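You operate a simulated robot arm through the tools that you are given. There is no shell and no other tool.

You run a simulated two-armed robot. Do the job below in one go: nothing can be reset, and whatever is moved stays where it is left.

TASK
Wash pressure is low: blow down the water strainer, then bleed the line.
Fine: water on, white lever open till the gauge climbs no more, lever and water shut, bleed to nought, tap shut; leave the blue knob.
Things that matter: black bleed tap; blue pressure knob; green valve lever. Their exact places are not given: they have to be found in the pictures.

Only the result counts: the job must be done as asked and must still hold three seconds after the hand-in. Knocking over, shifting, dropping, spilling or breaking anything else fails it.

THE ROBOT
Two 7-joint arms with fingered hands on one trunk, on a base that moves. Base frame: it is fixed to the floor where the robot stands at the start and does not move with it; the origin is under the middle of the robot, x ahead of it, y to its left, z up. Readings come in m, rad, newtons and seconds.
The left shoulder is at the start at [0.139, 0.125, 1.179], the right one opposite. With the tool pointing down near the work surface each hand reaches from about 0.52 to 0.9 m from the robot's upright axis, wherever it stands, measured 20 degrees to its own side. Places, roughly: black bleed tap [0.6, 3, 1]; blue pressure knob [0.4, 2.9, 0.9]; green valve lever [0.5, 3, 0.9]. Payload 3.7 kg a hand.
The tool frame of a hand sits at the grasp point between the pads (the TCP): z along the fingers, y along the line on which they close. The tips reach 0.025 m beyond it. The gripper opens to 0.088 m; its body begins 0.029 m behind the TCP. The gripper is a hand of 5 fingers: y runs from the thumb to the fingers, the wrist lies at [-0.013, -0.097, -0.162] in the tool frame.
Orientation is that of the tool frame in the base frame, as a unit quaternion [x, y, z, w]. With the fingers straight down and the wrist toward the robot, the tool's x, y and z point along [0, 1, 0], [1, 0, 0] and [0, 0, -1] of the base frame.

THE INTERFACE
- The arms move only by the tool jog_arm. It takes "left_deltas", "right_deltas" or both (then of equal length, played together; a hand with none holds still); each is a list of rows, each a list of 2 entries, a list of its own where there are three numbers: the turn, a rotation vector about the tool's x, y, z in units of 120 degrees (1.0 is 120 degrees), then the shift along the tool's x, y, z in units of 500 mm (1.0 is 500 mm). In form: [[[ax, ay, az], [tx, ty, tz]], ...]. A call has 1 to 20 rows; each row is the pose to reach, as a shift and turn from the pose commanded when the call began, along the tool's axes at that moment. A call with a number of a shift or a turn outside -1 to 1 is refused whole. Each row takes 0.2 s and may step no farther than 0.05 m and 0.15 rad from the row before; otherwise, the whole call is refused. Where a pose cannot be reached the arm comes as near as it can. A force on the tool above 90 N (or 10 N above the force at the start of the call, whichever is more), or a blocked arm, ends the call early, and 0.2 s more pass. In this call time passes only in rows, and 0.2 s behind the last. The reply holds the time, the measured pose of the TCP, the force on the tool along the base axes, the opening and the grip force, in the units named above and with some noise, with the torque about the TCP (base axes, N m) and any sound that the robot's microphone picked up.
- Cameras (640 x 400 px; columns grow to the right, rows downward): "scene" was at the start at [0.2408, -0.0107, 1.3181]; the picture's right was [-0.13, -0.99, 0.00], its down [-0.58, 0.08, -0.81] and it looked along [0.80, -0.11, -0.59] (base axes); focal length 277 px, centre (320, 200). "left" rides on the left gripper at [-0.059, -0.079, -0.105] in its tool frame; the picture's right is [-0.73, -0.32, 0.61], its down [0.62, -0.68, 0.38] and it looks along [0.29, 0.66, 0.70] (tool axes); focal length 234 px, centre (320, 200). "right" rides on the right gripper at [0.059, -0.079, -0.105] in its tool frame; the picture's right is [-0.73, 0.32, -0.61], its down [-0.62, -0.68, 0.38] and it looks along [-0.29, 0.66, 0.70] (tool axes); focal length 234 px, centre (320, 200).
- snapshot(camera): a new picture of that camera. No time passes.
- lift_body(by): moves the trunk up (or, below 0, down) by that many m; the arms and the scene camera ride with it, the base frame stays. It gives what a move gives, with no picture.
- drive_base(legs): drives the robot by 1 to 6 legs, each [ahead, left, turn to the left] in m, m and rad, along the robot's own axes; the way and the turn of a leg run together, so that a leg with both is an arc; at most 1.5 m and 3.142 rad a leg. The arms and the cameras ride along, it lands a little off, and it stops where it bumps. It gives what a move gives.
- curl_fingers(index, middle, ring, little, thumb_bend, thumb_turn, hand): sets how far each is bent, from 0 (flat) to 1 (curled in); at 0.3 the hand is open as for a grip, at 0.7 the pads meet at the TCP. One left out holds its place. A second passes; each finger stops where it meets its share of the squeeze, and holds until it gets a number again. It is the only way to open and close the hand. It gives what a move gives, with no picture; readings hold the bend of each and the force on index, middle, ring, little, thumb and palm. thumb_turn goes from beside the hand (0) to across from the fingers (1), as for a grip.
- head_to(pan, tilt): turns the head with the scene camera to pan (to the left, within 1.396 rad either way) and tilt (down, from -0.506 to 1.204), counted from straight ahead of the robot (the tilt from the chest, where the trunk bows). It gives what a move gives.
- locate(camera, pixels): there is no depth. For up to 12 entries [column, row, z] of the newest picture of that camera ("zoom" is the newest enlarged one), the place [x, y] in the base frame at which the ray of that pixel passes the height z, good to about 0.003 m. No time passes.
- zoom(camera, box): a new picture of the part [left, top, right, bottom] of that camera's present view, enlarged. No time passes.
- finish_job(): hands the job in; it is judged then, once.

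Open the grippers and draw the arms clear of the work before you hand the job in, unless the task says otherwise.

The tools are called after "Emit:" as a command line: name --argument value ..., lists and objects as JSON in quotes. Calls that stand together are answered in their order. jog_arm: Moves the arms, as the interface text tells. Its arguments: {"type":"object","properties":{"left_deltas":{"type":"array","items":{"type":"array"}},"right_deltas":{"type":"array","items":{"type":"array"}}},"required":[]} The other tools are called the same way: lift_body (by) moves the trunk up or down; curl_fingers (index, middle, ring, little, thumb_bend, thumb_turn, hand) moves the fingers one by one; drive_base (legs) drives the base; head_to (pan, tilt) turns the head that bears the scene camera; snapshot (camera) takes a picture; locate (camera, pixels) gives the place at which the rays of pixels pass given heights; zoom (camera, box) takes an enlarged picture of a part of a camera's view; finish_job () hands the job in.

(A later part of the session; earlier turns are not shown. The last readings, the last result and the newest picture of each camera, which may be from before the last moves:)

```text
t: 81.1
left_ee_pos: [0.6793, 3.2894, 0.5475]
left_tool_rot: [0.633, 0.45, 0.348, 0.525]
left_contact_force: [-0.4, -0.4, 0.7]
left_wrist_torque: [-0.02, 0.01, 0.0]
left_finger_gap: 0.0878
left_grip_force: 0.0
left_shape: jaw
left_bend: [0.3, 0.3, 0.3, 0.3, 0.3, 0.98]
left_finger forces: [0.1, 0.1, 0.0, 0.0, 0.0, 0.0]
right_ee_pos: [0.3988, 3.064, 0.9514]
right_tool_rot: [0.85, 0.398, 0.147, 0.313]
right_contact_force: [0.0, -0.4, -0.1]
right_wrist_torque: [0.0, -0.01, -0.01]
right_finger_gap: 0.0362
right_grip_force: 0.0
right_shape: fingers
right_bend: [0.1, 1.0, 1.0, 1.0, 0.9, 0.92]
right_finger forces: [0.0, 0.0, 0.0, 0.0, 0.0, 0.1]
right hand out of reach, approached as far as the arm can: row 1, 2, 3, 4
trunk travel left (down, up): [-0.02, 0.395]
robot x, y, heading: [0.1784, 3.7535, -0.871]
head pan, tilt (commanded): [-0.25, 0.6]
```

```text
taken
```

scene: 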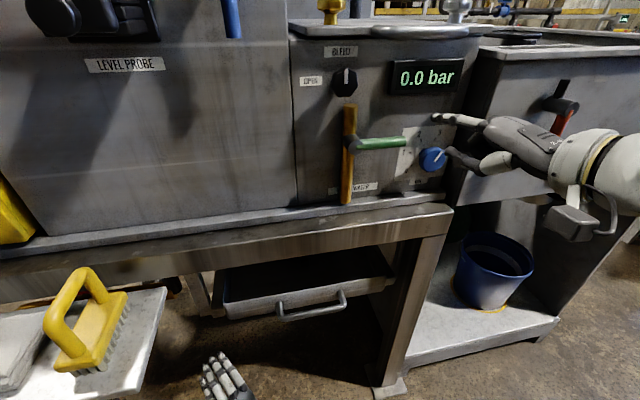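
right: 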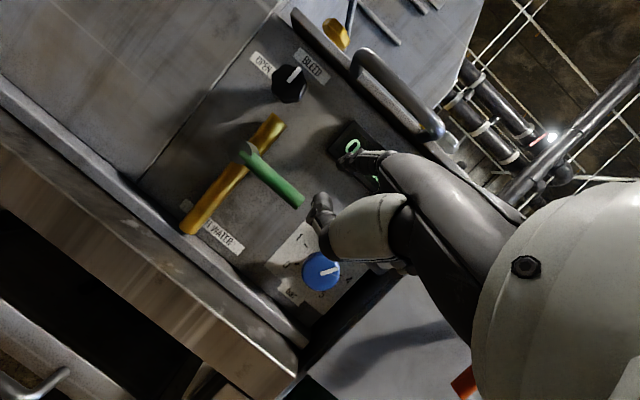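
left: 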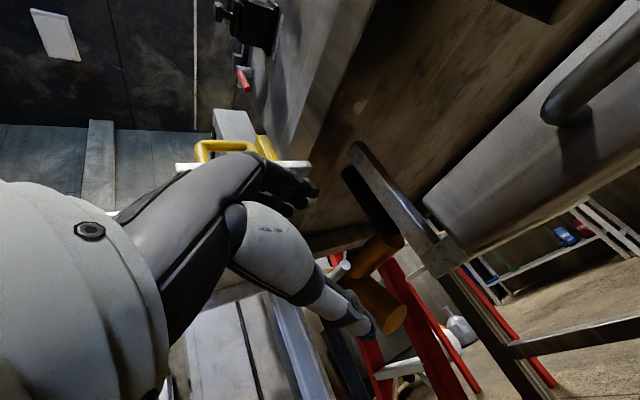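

The arm couldn't hold the commanded pose here (robot too close for a high target), and the thumb came near the blue knob at scene (447,152). No force is felt; I back the base straight off 0.15 m.

Emit:
drive_base --legs '[[-0.15, 0, 0]]'

Emit:
snapshot --camera "scene"

Emit:
zoom --camera "scene" --box '[290, 60, 490, 220]'

```text
t: 82.5
left_ee_pos: [0.5805, 3.4078, 0.547]
left_tool_rot: [0.632, 0.451, 0.349, 0.525]
left_contact_force: [-0.5, -0.4, 0.1]
left_wrist_torque: [-0.03, 0.0, 0.02]
left_finger_gap: 0.0879
left_grip_force: 0.1
left_shape: jaw
left_bend: [0.3, 0.3, 0.3, 0.3, 0.3, 0.98]
left_finger forces: [0.0, 0.0, 0.0, 0.1, 0.0, 0.0]
right_ee_pos: [0.2992, 3.1813, 0.9507]
right_tool_rot: [0.85, 0.398, 0.147, 0.312]
right_contact_force: [0.6, -0.3, 0.3]
right_wrist_torque: [-0.02, 0.0, 0.03]
right_finger_gap: 0.0364
right_grip_force: 0.1
right_shape: fingers
right_bend: [0.1, 1.0, 1.0, 1.0, 0.9, 0.92]
right_finger forces: [0.0, 0.0, 0.0, 0.0, 0.0, 0.0]
trunk travel left (down, up): [-0.02, 0.395]
robot x, y, heading: [0.0823, 3.8721, -0.862]
head pan, tilt (commanded): [-0.25, 0.6]
```

```text
taken
```

scene: 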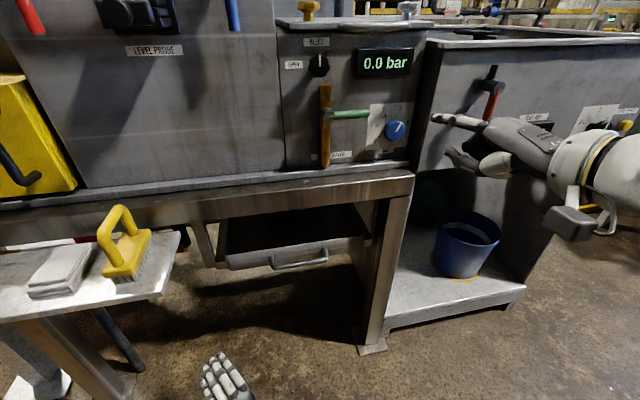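

```text
2.50 times, centred on (390, 140) of scene
```

zoom: 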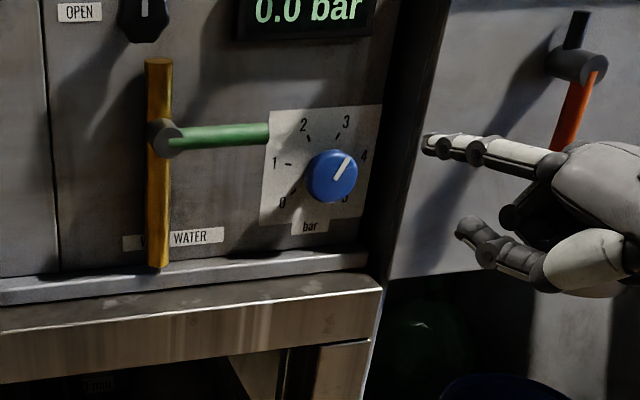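

The knob pointer still reads as before and nothing was touched. The thumb still protrudes forward at zoom (470,235); I try folding it fully.

Emit:
curl_fingers --hand "right" --index 0.0 --thumb_bend 1.0 --thumb_turn 0.0

Emit:
zoom --camera "scene" --box '[400, 80, 600, 240]'

Emit:
snapshot --camera "right"

```text
t: 83.5
left_ee_pos: [0.5798, 3.4081, 0.546]
left_tool_rot: [0.632, 0.45, 0.349, 0.525]
left_contact_force: [-0.1, 0.4, 0.6]
left_wrist_torque: [0.01, 0.02, -0.02]
left_finger_gap: 0.0878
left_grip_force: 0.0
left_shape: jaw
left_bend: [0.3, 0.3, 0.3, 0.3, 0.3, 0.98]
left_finger forces: [0.0, 0.0, 0.0, 0.0, 0.1, 0.0]
right_ee_pos: [0.3011, 3.1823, 0.951]
right_tool_rot: [0.85, 0.398, 0.146, 0.313]
right_contact_force: [0.0, -0.3, -0.3]
right_wrist_torque: [-0.01, -0.01, 0.01]
right_finger_gap: 0.0409
right_grip_force: 0.1
right_shape: fingers
right_bend: [0.0, 1.0, 1.0, 1.0, 1.0, 0.0]
right_finger forces: [0.0, 0.1, 0.0, 0.0, 0.1, 0.1]
trunk travel left (down, up): [-0.02, 0.395]
robot x, y, heading: [0.0779, 3.8768, -0.871]
head pan, tilt (commanded): [-0.25, 0.6]
```

```text
2.50 times, centred on (500, 160) of scene
```

zoom: 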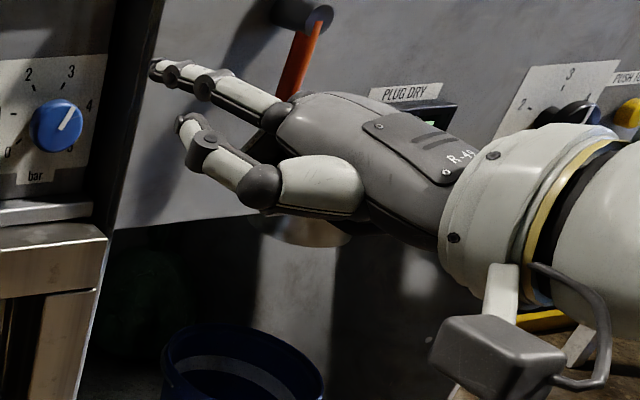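

```text
taken
```

right: 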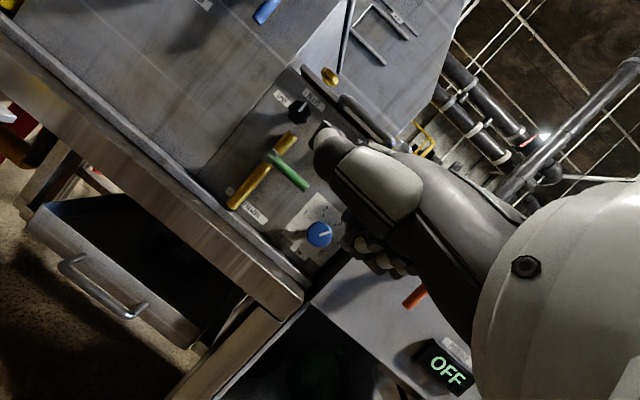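

That put the thumb beside the index, which is worse. I set the thumb across and fully bent again.

Emit:
curl_fingers --hand "right" --index 0.0 --thumb_bend 1.0 --thumb_turn 1.0

Emit:
zoom --camera "scene" --box '[400, 80, 600, 240]'

Emit:
snapshot --camera "right"

```text
t: 84.5
left_ee_pos: [0.5807, 3.4081, 0.5481]
left_tool_rot: [0.633, 0.451, 0.349, 0.525]
left_contact_force: [0.8, -0.1, 0.0]
left_wrist_torque: [-0.02, 0.01, 0.03]
left_finger_gap: 0.0878
left_grip_force: 0.1
left_shape: jaw
left_bend: [0.3, 0.3, 0.3, 0.3, 0.3, 0.98]
left_finger forces: [0.0, 0.0, 0.0, 0.0, 0.0, 0.0]
right_ee_pos: [0.3003, 3.1817, 0.951]
right_tool_rot: [0.85, 0.398, 0.147, 0.313]
right_contact_force: [0.0, 0.1, -0.2]
right_wrist_torque: [0.02, 0.02, 0.01]
right_finger_gap: 0.0357
right_grip_force: 0.1
right_shape: fingers
right_bend: [0.0, 1.0, 1.0, 1.0, 1.0, 1.0]
right_finger forces: [0.0, 0.0, 0.0, 0.1, 0.0, 0.0]
trunk travel left (down, up): [-0.02, 0.395]
robot x, y, heading: [0.0791, 3.8732, -0.868]
head pan, tilt (commanded): [-0.25, 0.6]
```

```text
2.50 times, centred on (500, 160) of scene
```

zoom: 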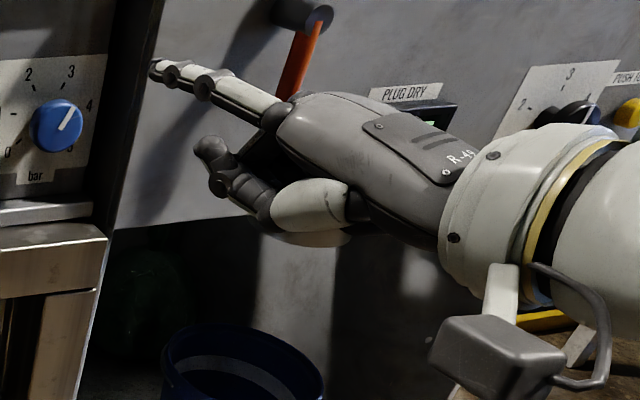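

```text
taken
```

right: 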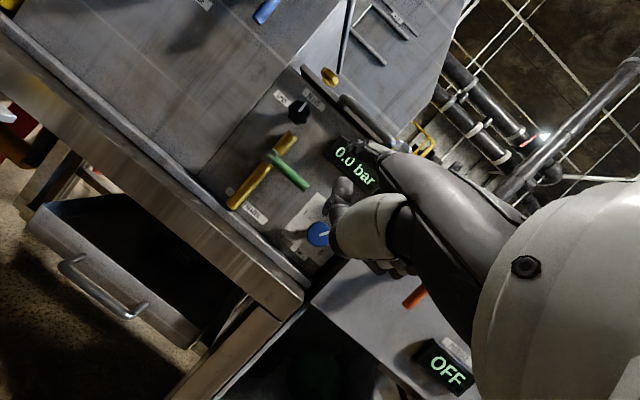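

The thumb is now well back. I triangulate the index tip again at scene (434,107) and in the right camera near (352,150).

Emit:
zoom --camera "right" --box '[240, 70, 440, 230]'

Emit:
snapshot --camera "scene"

Emit:
locate --camera "scene" --pixels '[[434, 107, 0.9], [434, 107, 0.95], [434, 107, 1.0], [434, 107, 1.05]]'

```text
2.50 times, centred on (340, 150) of right
```

zoom: 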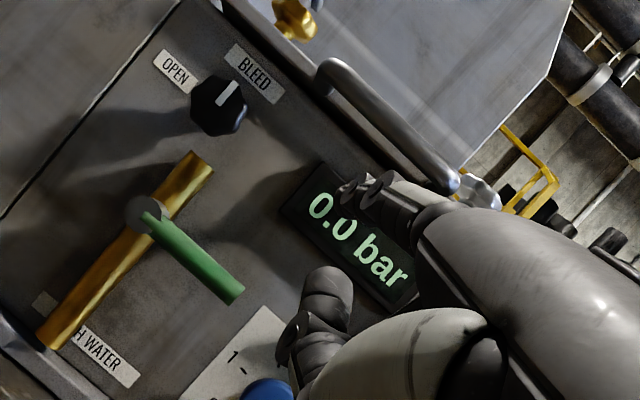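

```text
taken
```

scene: 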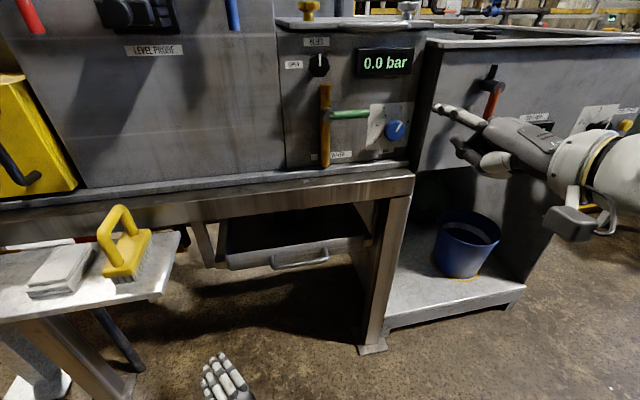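

```text
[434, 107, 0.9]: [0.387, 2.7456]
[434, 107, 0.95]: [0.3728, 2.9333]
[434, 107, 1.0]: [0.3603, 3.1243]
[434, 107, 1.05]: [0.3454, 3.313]
```

The straight index tip sits at tool offset ≈(0.017,0.084,−0.004), now at [0.358,3.155,1.009]. I move it forward to about 6 cm in front of the panel fittings, above the green lever's end.

Emit:
jog_arm --right_deltas '[[[0, 0, 0], [-0.0069, 0.0518, 0.0599]], [[0, 0, 0], [-0.0137, 0.1036, 0.1197]], [[0, 0, 0], [-0.0206, 0.1554, 0.1796]], [[0, 0, 0], [-0.0274, 0.2072, 0.2394]]]'

Emit:
snapshot --camera "scene"

Emit:
zoom --camera "right" --box '[200, 40, 440, 230]'

Emit:
zoom --camera "scene" --box '[270, 20, 470, 180]'

```text
t: 85.5
left_ee_pos: [0.58, 3.4072, 0.5472]
left_tool_rot: [0.633, 0.45, 0.348, 0.525]
left_contact_force: [-0.2, -0.7, -0.2]
left_wrist_torque: [-0.03, -0.01, 0.01]
left_finger_gap: 0.0877
left_grip_force: 0.1
left_shape: jaw
left_bend: [0.3, 0.3, 0.3, 0.3, 0.3, 0.98]
left_finger forces: [0.1, 0.1, 0.0, 0.0, 0.0, 0.0]
right_ee_pos: [0.4152, 3.0707, 0.9263]
right_tool_rot: [0.85, 0.399, 0.146, 0.311]
right_contact_force: [-0.4, -0.1, -0.3]
right_wrist_torque: [-0.01, -0.03, -0.01]
right_finger_gap: 0.036
right_grip_force: 0.0
right_shape: fingers
right_bend: [0.0, 1.0, 1.0, 1.0, 1.0, 1.0]
right_finger forces: [0.0, 0.0, 0.0, 0.0, 0.0, 0.0]
trunk travel left (down, up): [-0.02, 0.395]
robot x, y, heading: [0.0798, 3.8738, -0.866]
head pan, tilt (commanded): [-0.25, 0.6]
```

```text
taken
```

scene: 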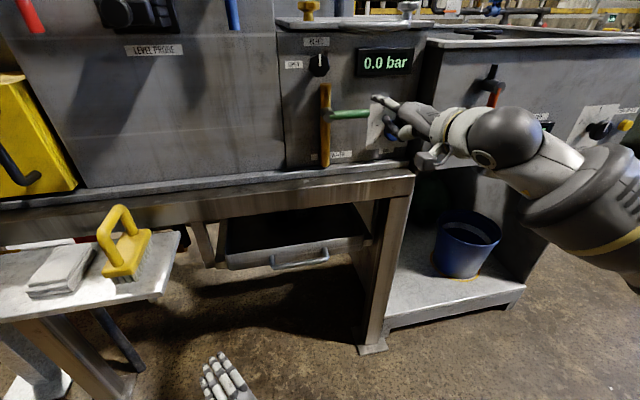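

```text
2.11 times, centred on (320, 135) of right
```

zoom: 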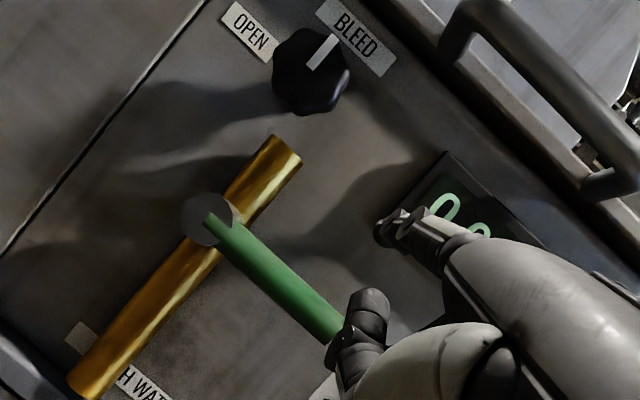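

```text
2.50 times, centred on (370, 100) of scene
```

zoom: 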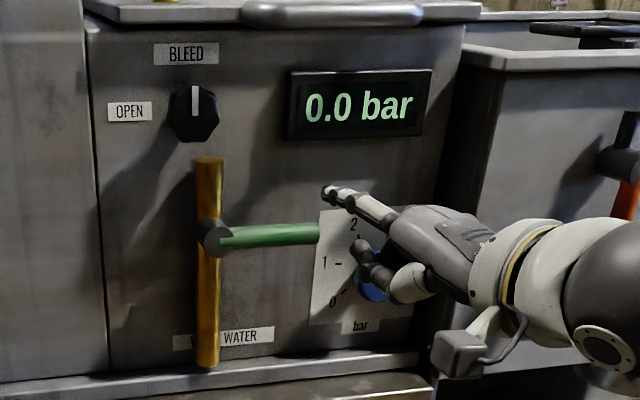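

The index tip is at ≈[0.473,3.044,0.984], 6 cm before the lever plane and above its end; the thumb is well behind. I slide it forward past the lever rod.

Emit:
jog_arm --right_deltas '[[[0, 0, 0], [-0.014, 0.051, 0.0434]], [[0, 0, 0], [-0.0282, 0.1019, 0.0868]]]'

Emit:
zoom --camera "right" --box '[200, 40, 440, 230]'

Emit:
zoom --camera "scene" --box '[270, 20, 470, 180]'

```text
t: 86.1
left_ee_pos: [0.5803, 3.4087, 0.5477]
left_tool_rot: [0.632, 0.451, 0.349, 0.525]
left_contact_force: [0.0, 0.5, 0.6]
left_wrist_torque: [-0.03, 0.0, 0.03]
left_finger_gap: 0.0883
left_grip_force: 0.0
left_shape: jaw
left_bend: [0.3, 0.3, 0.3, 0.3, 0.3, 0.98]
left_finger forces: [0.0, 0.1, 0.1, 0.1, 0.1, 0.1]
right_ee_pos: [0.4582, 3.0173, 0.9277]
right_tool_rot: [0.85, 0.399, 0.147, 0.312]
right_contact_force: [-0.2, 0.7, 0.0]
right_wrist_torque: [-0.03, -0.03, -0.01]
right_finger_gap: 0.036
right_grip_force: 0.0
right_shape: fingers
right_bend: [0.0, 1.0, 1.0, 1.0, 1.0, 1.0]
right_finger forces: [0.0, 0.1, 0.0, 0.0, 0.1, 0.0]
trunk travel left (down, up): [-0.02, 0.395]
robot x, y, heading: [0.0792, 3.8765, -0.87]
head pan, tilt (commanded): [-0.25, 0.6]
```

```text
2.11 times, centred on (320, 135) of right
```

zoom: 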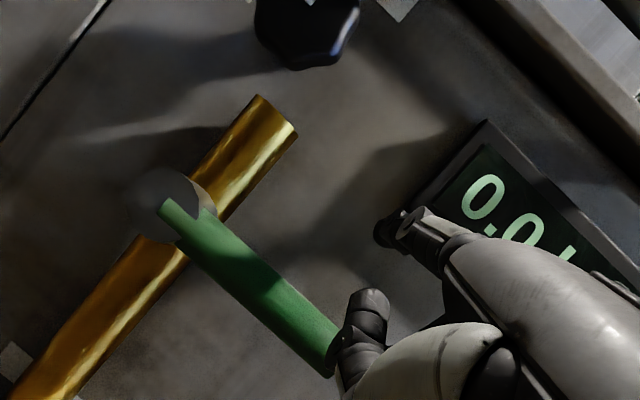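

```text
2.50 times, centred on (370, 100) of scene
```

zoom: 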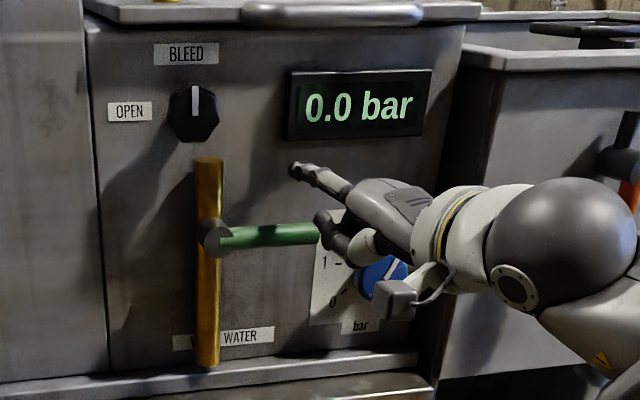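

The fingertip is now past the lever plane, about 4.5 cm above the rod, clear of knob and tap. I press gently downward through the first 30° of arc and watch the force.

Emit:
jog_arm --right_deltas '[[[0, 0, 0], [-0.002, -0.0327, 0.0379]], [[0, 0, 0], [-0.0069, -0.0611, 0.0699]], [[0, 0, 0], [-0.0026, -0.0832, 0.0971]]]'

Emit:
zoom --camera "right" --box '[200, 40, 440, 230]'

Emit:
zoom --camera "scene" --box '[270, 20, 470, 180]'

```text
t: 86.9
left_ee_pos: [0.5805, 3.4078, 0.5481]
left_tool_rot: [0.632, 0.45, 0.349, 0.526]
left_contact_force: [0.0, -0.6, -0.4]
left_wrist_torque: [-0.04, 0.0, 0.01]
left_finger_gap: 0.0879
left_grip_force: 0.1
left_shape: jaw
left_bend: [0.3, 0.3, 0.3, 0.3, 0.3, 0.98]
left_finger forces: [0.0, 0.0, 0.0, 0.1, 0.1, 0.1]
right_ee_pos: [0.4557, 3.0197, 0.8614]
right_tool_rot: [0.85, 0.399, 0.148, 0.312]
right_contact_force: [0.3, -0.5, 1.9]
right_wrist_torque: [-0.04, -0.08, -0.02]
right_finger_gap: 0.0384
right_grip_force: 1.4
right_shape: fingers
right_bend: [0.0, 1.0, 1.0, 1.0, 1.0, 1.0]
right_finger forces: [2.4, 0.0, 0.1, 0.0, 0.0, 0.0]
trunk travel left (down, up): [-0.02, 0.395]
robot x, y, heading: [0.0784, 3.8716, -0.873]
head pan, tilt (commanded): [-0.25, 0.6]
```

```text
2.11 times, centred on (320, 135) of right
```

zoom: 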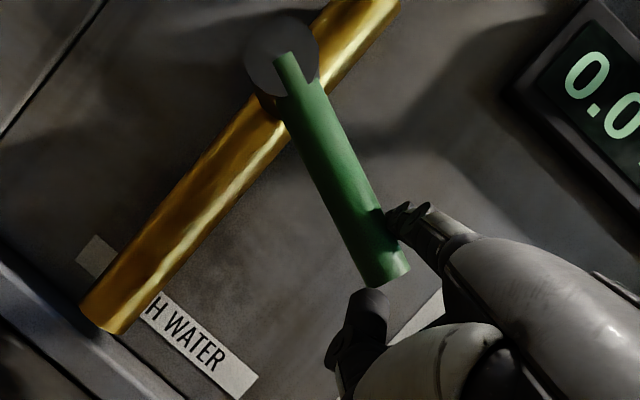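

```text
2.50 times, centred on (370, 100) of scene
```

zoom: 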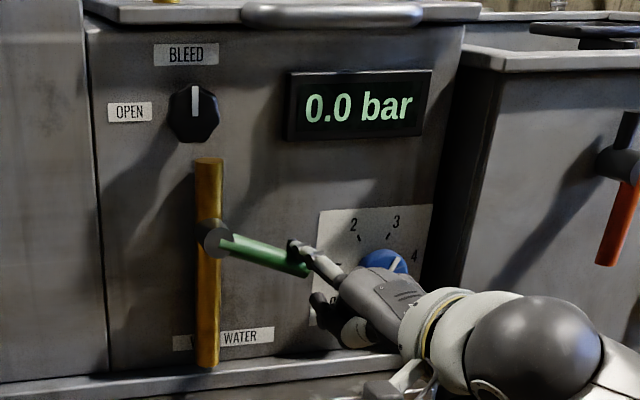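

The green lever turns down easily (about 2 N), now about 30° down; the fingertip presses near its end. I continue the arc to near vertical.

Emit:
jog_arm --right_deltas '[[[0, 0, 0], [0.0098, -0.0168, 0.0226]], [[0, 0, 0], [0.0315, -0.0318, 0.0462]], [[0, 0, 0], [0.059, -0.0424, 0.0662]], [[0, 0, 0], [0.0795, -0.046, 0.0762]]]'

Emit:
zoom --camera "right" --box '[200, 40, 440, 230]'

Emit:
zoom --camera "scene" --box '[270, 20, 470, 180]'

```text
t: 87.9
left_ee_pos: [0.5799, 3.4083, 0.5467]
left_tool_rot: [0.633, 0.45, 0.348, 0.525]
left_contact_force: [1.1, -0.7, 0.8]
left_wrist_torque: [0.02, -0.01, 0.03]
left_finger_gap: 0.0882
left_grip_force: 0.1
left_shape: jaw
left_bend: [0.3, 0.3, 0.3, 0.3, 0.3, 0.98]
left_finger forces: [0.0, 0.0, 0.0, 0.1, 0.0, 0.0]
right_ee_pos: [0.4855, 3.0449, 0.8184]
right_tool_rot: [0.85, 0.399, 0.148, 0.311]
right_contact_force: [0.2, -3.8, 1.8]
right_wrist_torque: [0.18, -0.06, -0.19]
right_finger_gap: 0.038
right_grip_force: 1.5
right_shape: fingers
right_bend: [0.0, 1.0, 1.0, 1.0, 1.0, 1.0]
right_finger forces: [3.3, 0.0, 0.0, 0.1, 0.1, 0.0]
trunk travel left (down, up): [-0.02, 0.395]
robot x, y, heading: [0.0775, 3.8721, -0.867]
head pan, tilt (commanded): [-0.25, 0.6]
```

```text
2.11 times, centred on (320, 135) of right
```

zoom: 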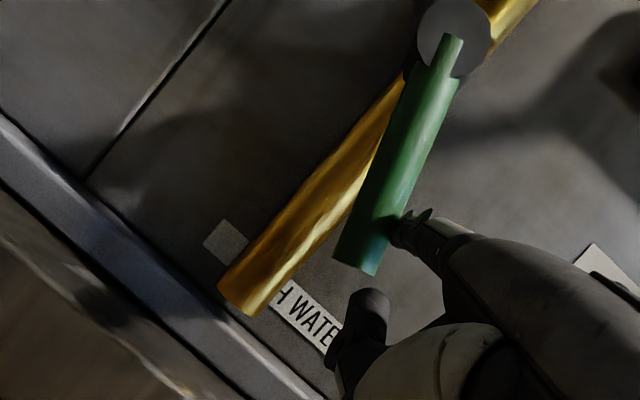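

```text
2.50 times, centred on (370, 100) of scene
```

zoom: 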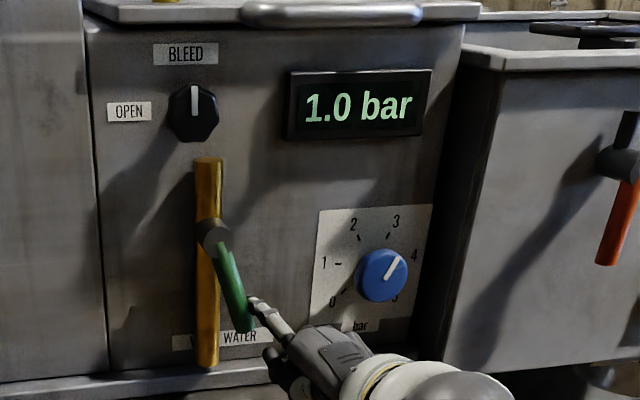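

The gauge already shows 1.0 bar and the lever is about 70° down. I push the fingertip further left toward fully vertical, watching for a stop.

Emit:
jog_arm --right_deltas '[[[0, 0, 0], [0.0195, 0.0, 0.004]], [[0, 0, 0], [0.039, 0.0, 0.008]]]'

Emit:
zoom --camera "right" --box '[200, 40, 440, 230]'

Emit:
zoom --camera "scene" --box '[270, 20, 470, 180]'

```text
t: 88.5
left_ee_pos: [0.5803, 3.4081, 0.5481]
left_tool_rot: [0.632, 0.45, 0.349, 0.525]
left_contact_force: [-0.8, -0.9, 1.0]
left_wrist_torque: [-0.01, 0.01, -0.02]
left_finger_gap: 0.0878
left_grip_force: 0.0
left_shape: jaw
left_bend: [0.3, 0.3, 0.3, 0.3, 0.3, 0.98]
left_finger forces: [0.0, 0.0, 0.0, 0.0, 0.0, 0.0]
right_ee_pos: [0.4987, 3.058, 0.816]
right_tool_rot: [0.85, 0.398, 0.147, 0.312]
right_contact_force: [-0.9, -4.7, -1.2]
right_wrist_torque: [0.28, -0.01, -0.22]
right_finger_gap: 0.0357
right_grip_force: 1.6
right_shape: fingers
right_bend: [0.0, 1.0, 1.0, 1.0, 1.0, 1.0]
right_finger forces: [3.4, 0.1, 0.0, 0.0, 0.0, 0.0]
trunk travel left (down, up): [-0.02, 0.395]
robot x, y, heading: [0.079, 3.8723, -0.872]
head pan, tilt (commanded): [-0.25, 0.6]
```

```text
2.11 times, centred on (320, 135) of right
```

zoom: 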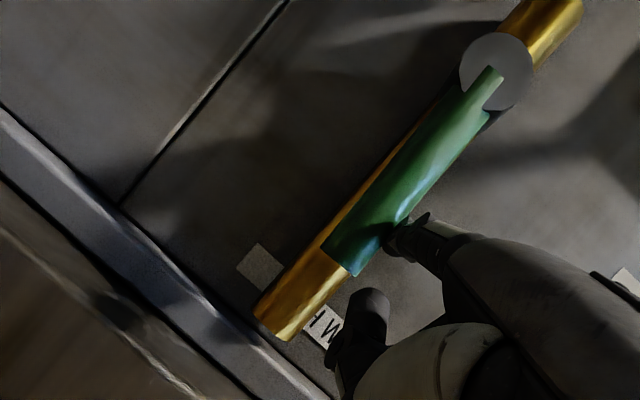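

```text
2.50 times, centred on (370, 100) of scene
```

zoom: 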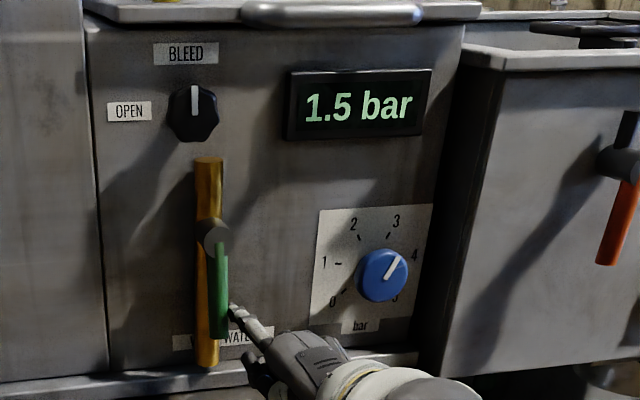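

The green lever is now almost parallel to the pipe, gauge 1.5 bar. I push another 1 cm to meet its stop.

Emit:
jog_arm --right_deltas '[[[0, 0, 0], [0.011, 0.0, 0.002]], [[0, 0, 0], [0.022, 0.0, 0.004]]]'

Emit:
zoom --camera "right" --box '[200, 40, 440, 230]'

Emit:
zoom --camera "scene" --box '[270, 20, 470, 180]'

```text
t: 89.1
left_ee_pos: [0.5788, 3.4086, 0.5469]
left_tool_rot: [0.632, 0.449, 0.349, 0.526]
left_contact_force: [1.2, 0.2, -0.4]
left_wrist_torque: [0.01, 0.03, 0.0]
left_finger_gap: 0.0881
left_grip_force: 0.0
left_shape: jaw
left_bend: [0.3, 0.3, 0.3, 0.3, 0.3, 0.98]
left_finger forces: [0.0, 0.0, 0.1, 0.0, 0.1, 0.0]
right_ee_pos: [0.5061, 3.0625, 0.8153]
right_tool_rot: [0.85, 0.398, 0.148, 0.312]
right_contact_force: [-8.2, -5.8, -0.1]
right_wrist_torque: [0.26, -0.38, -0.47]
right_finger_gap: 0.0362
right_grip_force: 4.0
right_shape: fingers
right_bend: [0.0, 1.0, 1.0, 1.0, 1.0, 1.0]
right_finger forces: [8.8, 0.1, 0.0, 0.0, 0.0, 0.0]
trunk travel left (down, up): [-0.02, 0.395]
robot x, y, heading: [0.0786, 3.8725, -0.87]
head pan, tilt (commanded): [-0.25, 0.6]
```

```text
2.11 times, centred on (320, 135) of right
```

zoom: 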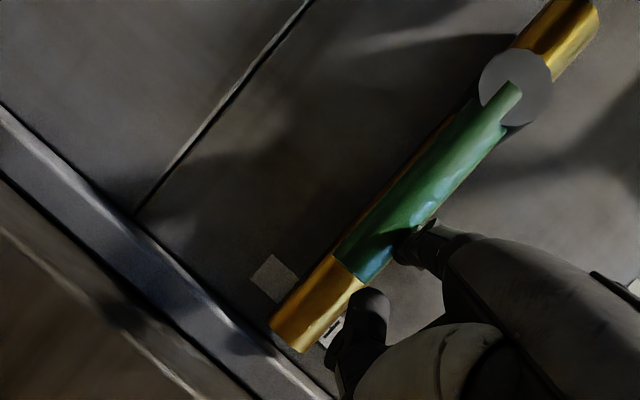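

```text
2.50 times, centred on (370, 100) of scene
```

zoom: 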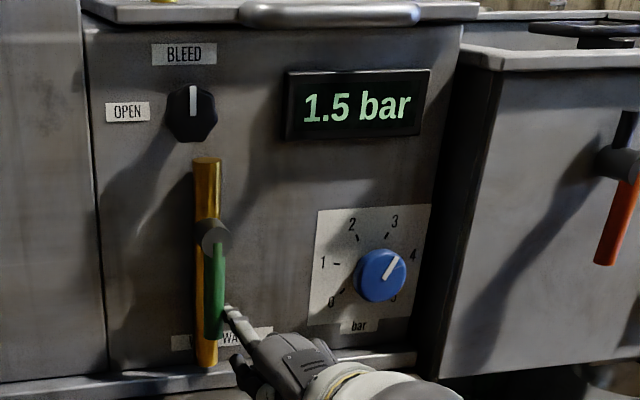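

The stop is met (about 10 N) with the green lever parallel to the pipe and gauge steady at 1.5 bar. I back the right finger off and withdraw it.

Emit:
jog_arm --right_deltas '[[[0, 0, 0], [-0.0236, -0.003, -0.003]], [[0, 0, 0], [-0.0252, -0.0654, -0.0556]], [[0, 0, 0], [-0.011, -0.1252, -0.1066]], [[0, 0, 0], [0.0034, -0.1852, -0.1578]]]'

Emit:
curl_fingers --hand "left" --index 0.0 --middle 1.0 --ring 1.0 --little 1.0 --thumb_bend 1.0 --thumb_turn 1.0

Emit:
snapshot --camera "left"

Emit:
head_to --pan 0.1 --tilt 0.6

Emit:
snapshot --camera "scene"

Emit:
snapshot --camera "right"

```text
t: 90.1
left_ee_pos: [0.5802, 3.4082, 0.5469]
left_tool_rot: [0.633, 0.451, 0.348, 0.525]
left_contact_force: [0.3, -0.2, 0.3]
left_wrist_torque: [0.0, 0.04, 0.01]
left_finger_gap: 0.0878
left_grip_force: 0.0
left_shape: jaw
left_bend: [0.3, 0.3, 0.3, 0.3, 0.3, 0.98]
left_finger forces: [0.0, 0.0, 0.0, 0.0, 0.0, 0.1]
right_ee_pos: [0.4145, 3.1449, 0.8115]
right_tool_rot: [0.849, 0.399, 0.147, 0.313]
right_contact_force: [-0.7, -0.8, 0.4]
right_wrist_torque: [0.01, 0.02, 0.01]
right_finger_gap: 0.0358
right_grip_force: 0.1
right_shape: fingers
right_bend: [0.0, 1.0, 1.0, 1.0, 1.0, 1.0]
right_finger forces: [0.0, 0.0, 0.0, 0.0, 0.1, 0.0]
trunk travel left (down, up): [-0.02, 0.395]
robot x, y, heading: [0.079, 3.8752, -0.867]
head pan, tilt (commanded): [-0.25, 0.6]
```

```text
t: 91.1
left_ee_pos: [0.5793, 3.4088, 0.5471]
left_tool_rot: [0.633, 0.45, 0.348, 0.525]
left_contact_force: [-0.5, 0.2, -0.8]
left_wrist_torque: [-0.02, 0.01, -0.01]
left_finger_gap: 0.0358
left_grip_force: 0.1
left_shape: fingers
left_bend: [0.0, 1.0, 1.0, 1.0, 1.0, 1.0]
left_finger forces: [0.0, 0.0, 0.0, 0.0, 0.0, 0.1]
right_ee_pos: [0.4135, 3.1437, 0.8113]
right_tool_rot: [0.85, 0.399, 0.146, 0.312]
right_contact_force: [-0.3, 0.2, -0.7]
right_wrist_torque: [0.03, 0.01, 0.01]
right_finger_gap: 0.036
right_grip_force: 0.1
right_shape: fingers
right_bend: [0.0, 1.0, 1.0, 1.0, 1.0, 1.0]
right_finger forces: [0.1, 0.0, 0.0, 0.0, 0.0, 0.1]
trunk travel left (down, up): [-0.02, 0.395]
robot x, y, heading: [0.0785, 3.872, -0.871]
head pan, tilt (commanded): [-0.25, 0.6]
```

```text
taken
```

left: 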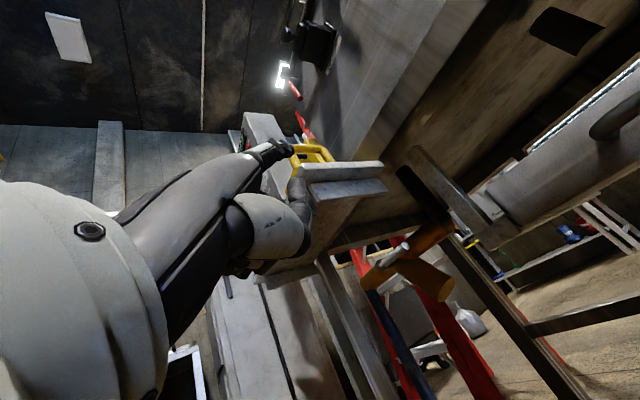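

```text
t: 91.9
left_ee_pos: [0.5805, 3.4087, 0.5471]
left_tool_rot: [0.632, 0.45, 0.348, 0.525]
left_contact_force: [-1.2, -1.0, 0.3]
left_wrist_torque: [-0.05, -0.03, -0.02]
left_finger_gap: 0.0358
left_grip_force: 0.1
left_shape: fingers
left_bend: [0.0, 1.0, 1.0, 1.0, 1.0, 1.0]
left_finger forces: [0.1, 0.0, 0.0, 0.0, 0.0, 0.1]
right_ee_pos: [0.4135, 3.1439, 0.8108]
right_tool_rot: [0.85, 0.398, 0.146, 0.312]
right_contact_force: [0.2, -0.1, 1.1]
right_wrist_torque: [0.01, 0.01, -0.03]
right_finger_gap: 0.0361
right_grip_force: 0.0
right_shape: fingers
right_bend: [0.0, 1.0, 1.0, 1.0, 1.0, 1.0]
right_finger forces: [0.0, 0.0, 0.0, 0.1, 0.0, 0.1]
trunk travel left (down, up): [-0.02, 0.395]
robot x, y, heading: [0.08, 3.8722, -0.872]
head pan, tilt (commanded): [0.099, 0.6]
```

```text
taken
```

scene: 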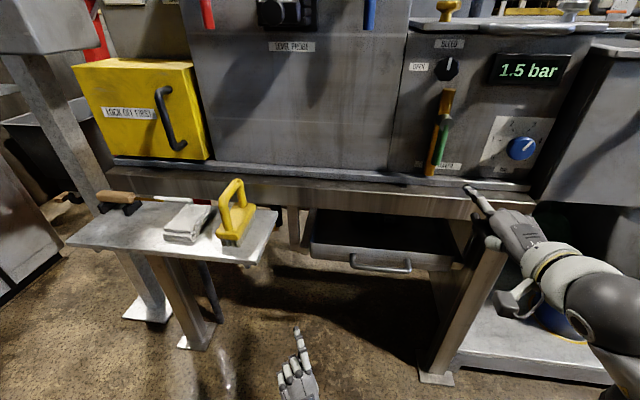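

```text
taken
```

right: 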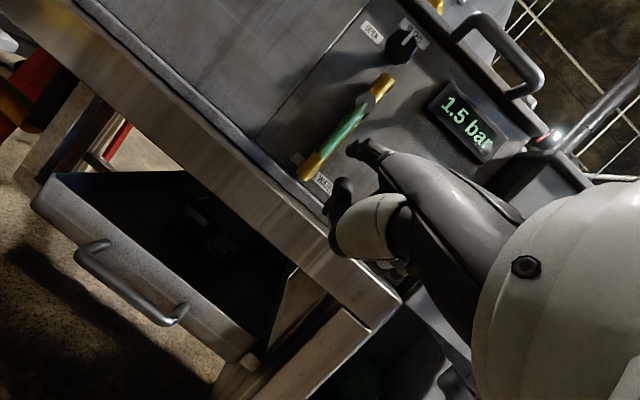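

The gauge holds 1.5 bar with the green lever open. Now I turn the left hand so its index points level and forward (slightly left), with its tip in front of the tray corner at about [0.746,3.457,0.60].

Emit:
jog_arm --left_deltas '[[[0.0553, -0.02, 0.0144], [0.0535, 0.0054, 0.0344]], [[0.1107, -0.04, 0.0289], [0.107, 0.0107, 0.0688]], [[0.166, -0.0599, 0.0433], [0.1606, 0.0161, 0.1032]], [[0.2214, -0.0799, 0.0578], [0.2141, 0.0214, 0.1376]], [[0.2767, -0.0999, 0.0722], [0.2676, 0.0268, 0.172]]]'

Emit:
snapshot --camera "left"

Emit:
snapshot --camera "scene"

```text
t: 93.1
left_ee_pos: [0.7089, 3.5068, 0.5398]
left_tool_rot: [0.821, 0.425, 0.175, 0.339]
left_contact_force: [0.1, 0.2, 0.7]
left_wrist_torque: [-0.02, 0.02, -0.01]
left_finger_gap: 0.0357
left_grip_force: 0.1
left_shape: fingers
left_bend: [0.0, 1.0, 1.0, 1.0, 1.0, 1.0]
left_finger forces: [0.0, 0.0, 0.1, 0.1, 0.1, 0.0]
right_ee_pos: [0.4154, 3.145, 0.81]
right_tool_rot: [0.85, 0.398, 0.147, 0.313]
right_contact_force: [-0.5, -0.3, 0.5]
right_wrist_torque: [-0.01, -0.01, 0.05]
right_finger_gap: 0.0358
right_grip_force: 0.0
right_shape: fingers
right_bend: [0.0, 1.0, 1.0, 1.0, 1.0, 1.0]
right_finger forces: [0.0, 0.0, 0.0, 0.0, 0.1, 0.0]
trunk travel left (down, up): [-0.02, 0.395]
robot x, y, heading: [0.0826, 3.8746, -0.874]
head pan, tilt (commanded): [0.099, 0.6]
```

```text
taken
```

left: 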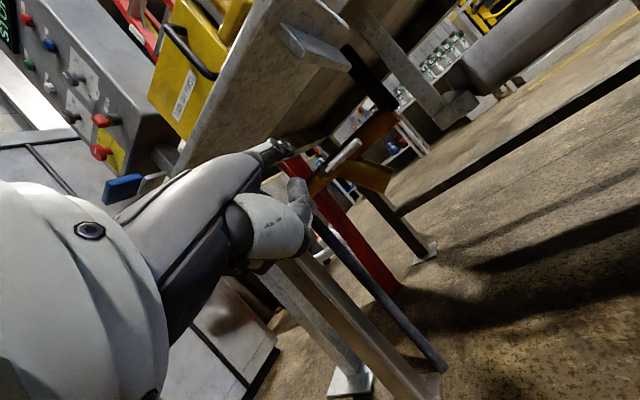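

```text
taken
```

scene: 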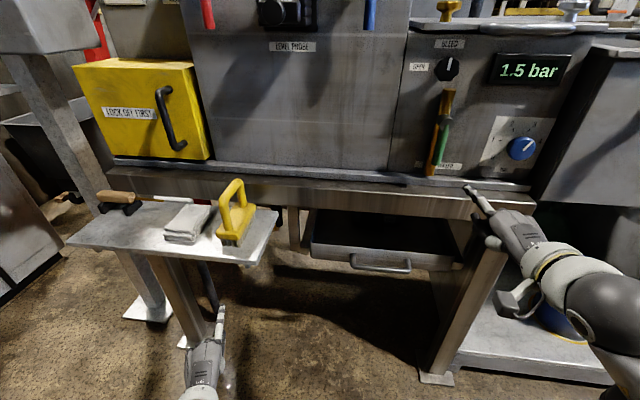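

The left hand is in place and the left camera shows the white lever at (342,155) just beyond the fingertip. I zoom in and check the fingertip location.

Emit:
zoom --camera "left" --box '[220, 80, 440, 250]'

Emit:
zoom --camera "scene" --box '[130, 180, 330, 340]'

Emit:
locate --camera "scene" --pixels '[[221, 308, 0.55], [221, 308, 0.6], [221, 308, 0.65], [258, 264, 0.7], [277, 211, 0.7]]'

```text
2.35 times, centred on (330, 165) of left
```

zoom: 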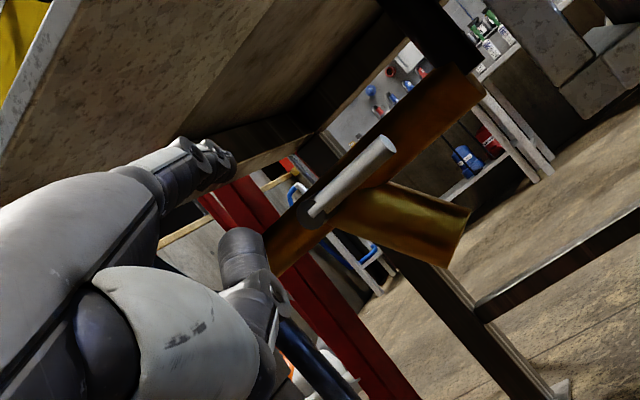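

```text
2.50 times, centred on (230, 260) of scene
```

zoom: 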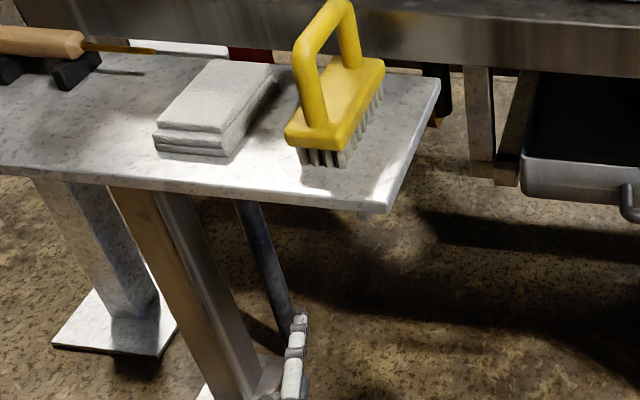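

```text
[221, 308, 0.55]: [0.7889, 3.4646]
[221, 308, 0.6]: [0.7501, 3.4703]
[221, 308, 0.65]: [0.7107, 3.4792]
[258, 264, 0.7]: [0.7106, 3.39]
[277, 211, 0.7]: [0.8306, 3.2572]
```

The left fingertip is confirmed at ≈[0.746,3.46,0.60]. I advance it under the tray to just in front of and above the white lever's outer end, tilting the hand up 10° to keep the wrist clear of the tray.

Emit:
jog_arm --left_deltas '[[[-0.0167, 0, 0], [-0.0081, 0.0565, 0.054]], [[-0.0333, 0, 0], [-0.0162, 0.113, 0.108]], [[-0.05, 0, 0], [-0.0242, 0.17, 0.162]], [[-0.0667, 0, 0], [-0.0323, 0.226, 0.216]], [[-0.0833, 0, 0], [-0.0404, 0.283, 0.27]]]'

Emit:
snapshot --camera "left"

Emit:
zoom --camera "left" --box '[200, 80, 440, 270]'

Emit:
zoom --camera "scene" --box '[130, 180, 330, 340]'

```text
t: 94.3
left_ee_pos: [0.8572, 3.3705, 0.5415]
left_tool_rot: [0.787, 0.409, 0.213, 0.41]
left_contact_force: [-0.2, 0.2, -0.2]
left_wrist_torque: [0.0, 0.0, -0.02]
left_finger_gap: 0.0358
left_grip_force: 0.0
left_shape: fingers
left_bend: [0.0, 1.0, 1.0, 1.0, 1.0, 1.0]
left_finger forces: [0.0, 0.0, 0.0, 0.1, 0.0, 0.0]
right_ee_pos: [0.4137, 3.1451, 0.81]
right_tool_rot: [0.85, 0.398, 0.147, 0.313]
right_contact_force: [0.9, 0.4, 0.2]
right_wrist_torque: [-0.01, -0.01, 0.0]
right_finger_gap: 0.0359
right_grip_force: 0.0
right_shape: fingers
right_bend: [0.0, 1.0, 1.0, 1.0, 1.0, 1.0]
right_finger forces: [0.0, 0.0, 0.0, 0.1, 0.1, 0.0]
trunk travel left (down, up): [-0.02, 0.395]
robot x, y, heading: [0.0801, 3.8703, -0.876]
head pan, tilt (commanded): [0.099, 0.6]
```

```text
taken
```

left: 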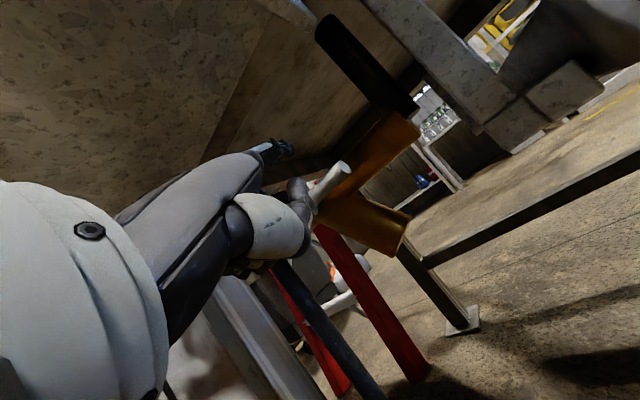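

```text
2.11 times, centred on (320, 175) of left
```

zoom: 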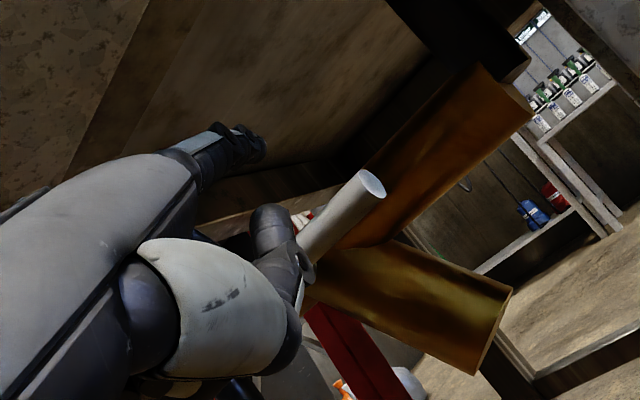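

```text
2.50 times, centred on (230, 260) of scene
```

zoom: 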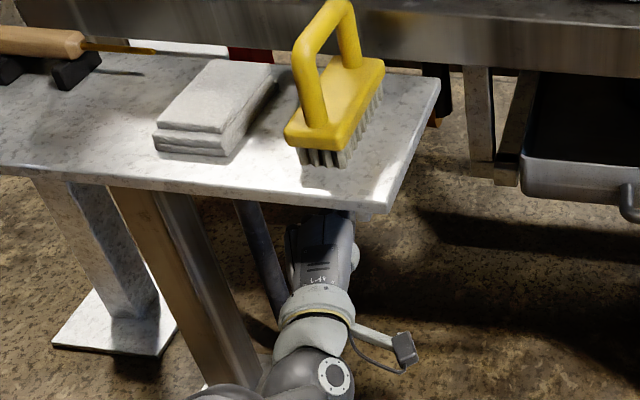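

The fingertip is at ≈[0.884,3.331,0.613], just in front of and above the rod. I slide it 6.5 cm forward over the rod.

Emit:
jog_arm --left_deltas '[[[0, 0, 0], [0.0022, 0.0404, 0.0558]], [[0, 0, 0], [0.0044, 0.0808, 0.1116]]]'

Emit:
zoom --camera "left" --box '[200, 80, 440, 270]'

```text
t: 94.9
left_ee_pos: [0.9072, 3.3425, 0.5534]
left_tool_rot: [0.787, 0.409, 0.213, 0.41]
left_contact_force: [-1.1, 0.1, 0.0]
left_wrist_torque: [0.01, -0.01, -0.01]
left_finger_gap: 0.0359
left_grip_force: 0.0
left_shape: fingers
left_bend: [0.0, 1.0, 1.0, 1.0, 1.0, 1.0]
left_finger forces: [0.0, 0.0, 0.0, 0.0, 0.1, 0.1]
left hand out of reach, approached as far as the arm can: row 2
right_ee_pos: [0.4135, 3.1438, 0.8107]
right_tool_rot: [0.849, 0.399, 0.146, 0.313]
right_contact_force: [-0.3, -0.3, -0.5]
right_wrist_torque: [0.02, 0.0, -0.02]
right_finger_gap: 0.036
right_grip_force: 0.0
right_shape: fingers
right_bend: [0.0, 1.0, 1.0, 1.0, 1.0, 1.0]
right_finger forces: [0.0, 0.1, 0.0, 0.1, 0.0, 0.0]
trunk travel left (down, up): [-0.02, 0.395]
robot x, y, heading: [0.0817, 3.8707, -0.864]
head pan, tilt (commanded): [0.099, 0.6]
```

```text
2.11 times, centred on (320, 175) of left
```

zoom: 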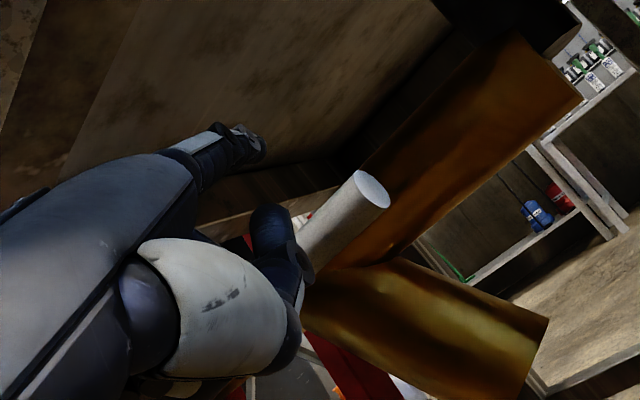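

The arm is at its reach limit here (tip right above the rod, z 0.62). I pull the finger back out, then move the base 8 cm closer.

Emit:
jog_arm --left_deltas '[[[0, 0, 0], [-0.0012, -0.0418, -0.0596]], [[0, 0, 0], [-0.0024, -0.0836, -0.1192]], [[0, 0, 0], [0.005, -0.14, -0.19]]]'

Emit:
drive_base --legs '[[0.08, 0, 0]]'

Emit:
snapshot --camera "scene"

Emit:
snapshot --camera "left"

```text
t: 95.7
left_ee_pos: [0.8154, 3.4134, 0.5491]
left_tool_rot: [0.786, 0.409, 0.214, 0.41]
left_contact_force: [-0.4, -0.1, -0.1]
left_wrist_torque: [-0.03, -0.01, 0.02]
left_finger_gap: 0.0359
left_grip_force: 0.1
left_shape: fingers
left_bend: [0.0, 1.0, 1.0, 1.0, 1.0, 1.0]
left_finger forces: [0.0, 0.0, 0.0, 0.0, 0.0, 0.0]
right_ee_pos: [0.4131, 3.1446, 0.8108]
right_tool_rot: [0.849, 0.399, 0.148, 0.312]
right_contact_force: [0.0, 0.3, -0.5]
right_wrist_torque: [0.01, 0.0, 0.0]
right_finger_gap: 0.036
right_grip_force: 0.1
right_shape: fingers
right_bend: [0.0, 1.0, 1.0, 1.0, 1.0, 1.0]
right_finger forces: [0.0, 0.0, 0.1, 0.0, 0.0, 0.1]
trunk travel left (down, up): [-0.02, 0.395]
robot x, y, heading: [0.0784, 3.873, -0.866]
head pan, tilt (commanded): [0.099, 0.6]
```

```text
t: 96.7
left_ee_pos: [0.8648, 3.3518, 0.5483]
left_tool_rot: [0.788, 0.408, 0.212, 0.41]
left_contact_force: [-0.5, -0.5, 0.8]
left_wrist_torque: [0.01, 0.01, 0.0]
left_finger_gap: 0.036
left_grip_force: 0.0
left_shape: fingers
left_bend: [0.0, 1.0, 1.0, 1.0, 1.0, 1.0]
left_finger forces: [0.0, 0.1, 0.1, 0.0, 0.0, 0.1]
right_ee_pos: [0.4634, 3.0832, 0.8102]
right_tool_rot: [0.851, 0.397, 0.146, 0.312]
right_contact_force: [0.7, 0.2, -0.3]
right_wrist_torque: [-0.01, 0.0, 0.02]
right_finger_gap: 0.036
right_grip_force: 0.0
right_shape: fingers
right_bend: [0.0, 1.0, 1.0, 1.0, 1.0, 1.0]
right_finger forces: [0.0, 0.0, 0.1, 0.0, 0.0, 0.0]
trunk travel left (down, up): [-0.02, 0.395]
robot x, y, heading: [0.1258, 3.8161, -0.864]
head pan, tilt (commanded): [0.099, 0.6]
```

```text
taken
```

scene: 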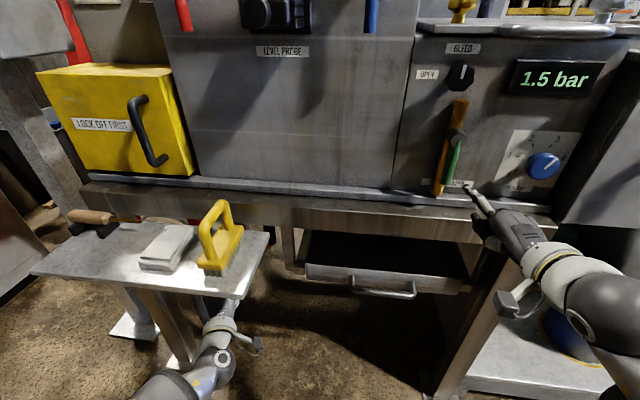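

```text
taken
```

left: 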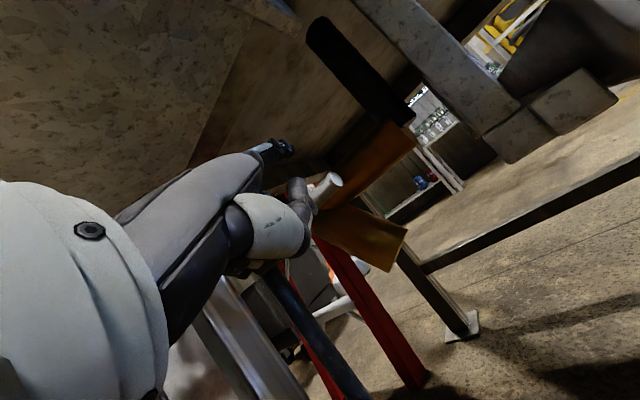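

The base is closer now; the left fingertip is at ≈[0.892,3.313,0.619]. I slide it over the rod again and at the same time draw the right hand slightly away from the green lever.

Emit:
jog_arm --left_deltas '[[[0, 0, 0], [0.0121, 0.0258, 0.0491]], [[0, 0, 0], [0.0242, 0.0516, 0.0982]]]' --right_deltas '[[[0, 0, 0], [-0.034, -0.0279, -0.0237]], [[0, 0, 0], [-0.068, -0.0558, -0.0474]]]'

Emit:
zoom --camera "left" --box '[200, 80, 440, 270]'

```text
t: 97.3
left_ee_pos: [0.9184, 3.3295, 0.5432]
left_tool_rot: [0.787, 0.409, 0.213, 0.409]
left_contact_force: [0.6, 0.4, -0.3]
left_wrist_torque: [0.0, 0.0, 0.03]
left_finger_gap: 0.0357
left_grip_force: 0.1
left_shape: fingers
left_bend: [0.0, 1.0, 1.0, 1.0, 1.0, 1.0]
left_finger forces: [0.1, 0.1, 0.1, 0.0, 0.0, 0.1]
right_ee_pos: [0.4125, 3.0802, 0.8132]
right_tool_rot: [0.85, 0.398, 0.147, 0.312]
right_contact_force: [0.7, -0.5, 0.0]
right_wrist_torque: [-0.01, 0.02, 0.0]
right_finger_gap: 0.0359
right_grip_force: 0.0
right_shape: fingers
right_bend: [0.0, 1.0, 1.0, 1.0, 1.0, 1.0]
right_finger forces: [0.0, 0.0, 0.0, 0.0, 0.0, 0.0]
trunk travel left (down, up): [-0.02, 0.395]
robot x, y, heading: [0.1305, 3.812, -0.873]
head pan, tilt (commanded): [0.099, 0.6]
```

```text
2.11 times, centred on (320, 175) of left
```

zoom: 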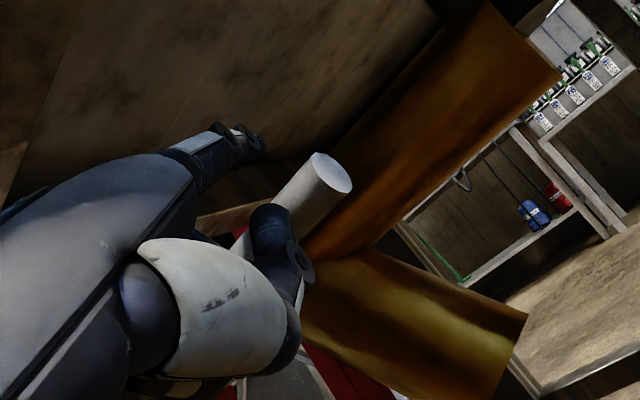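

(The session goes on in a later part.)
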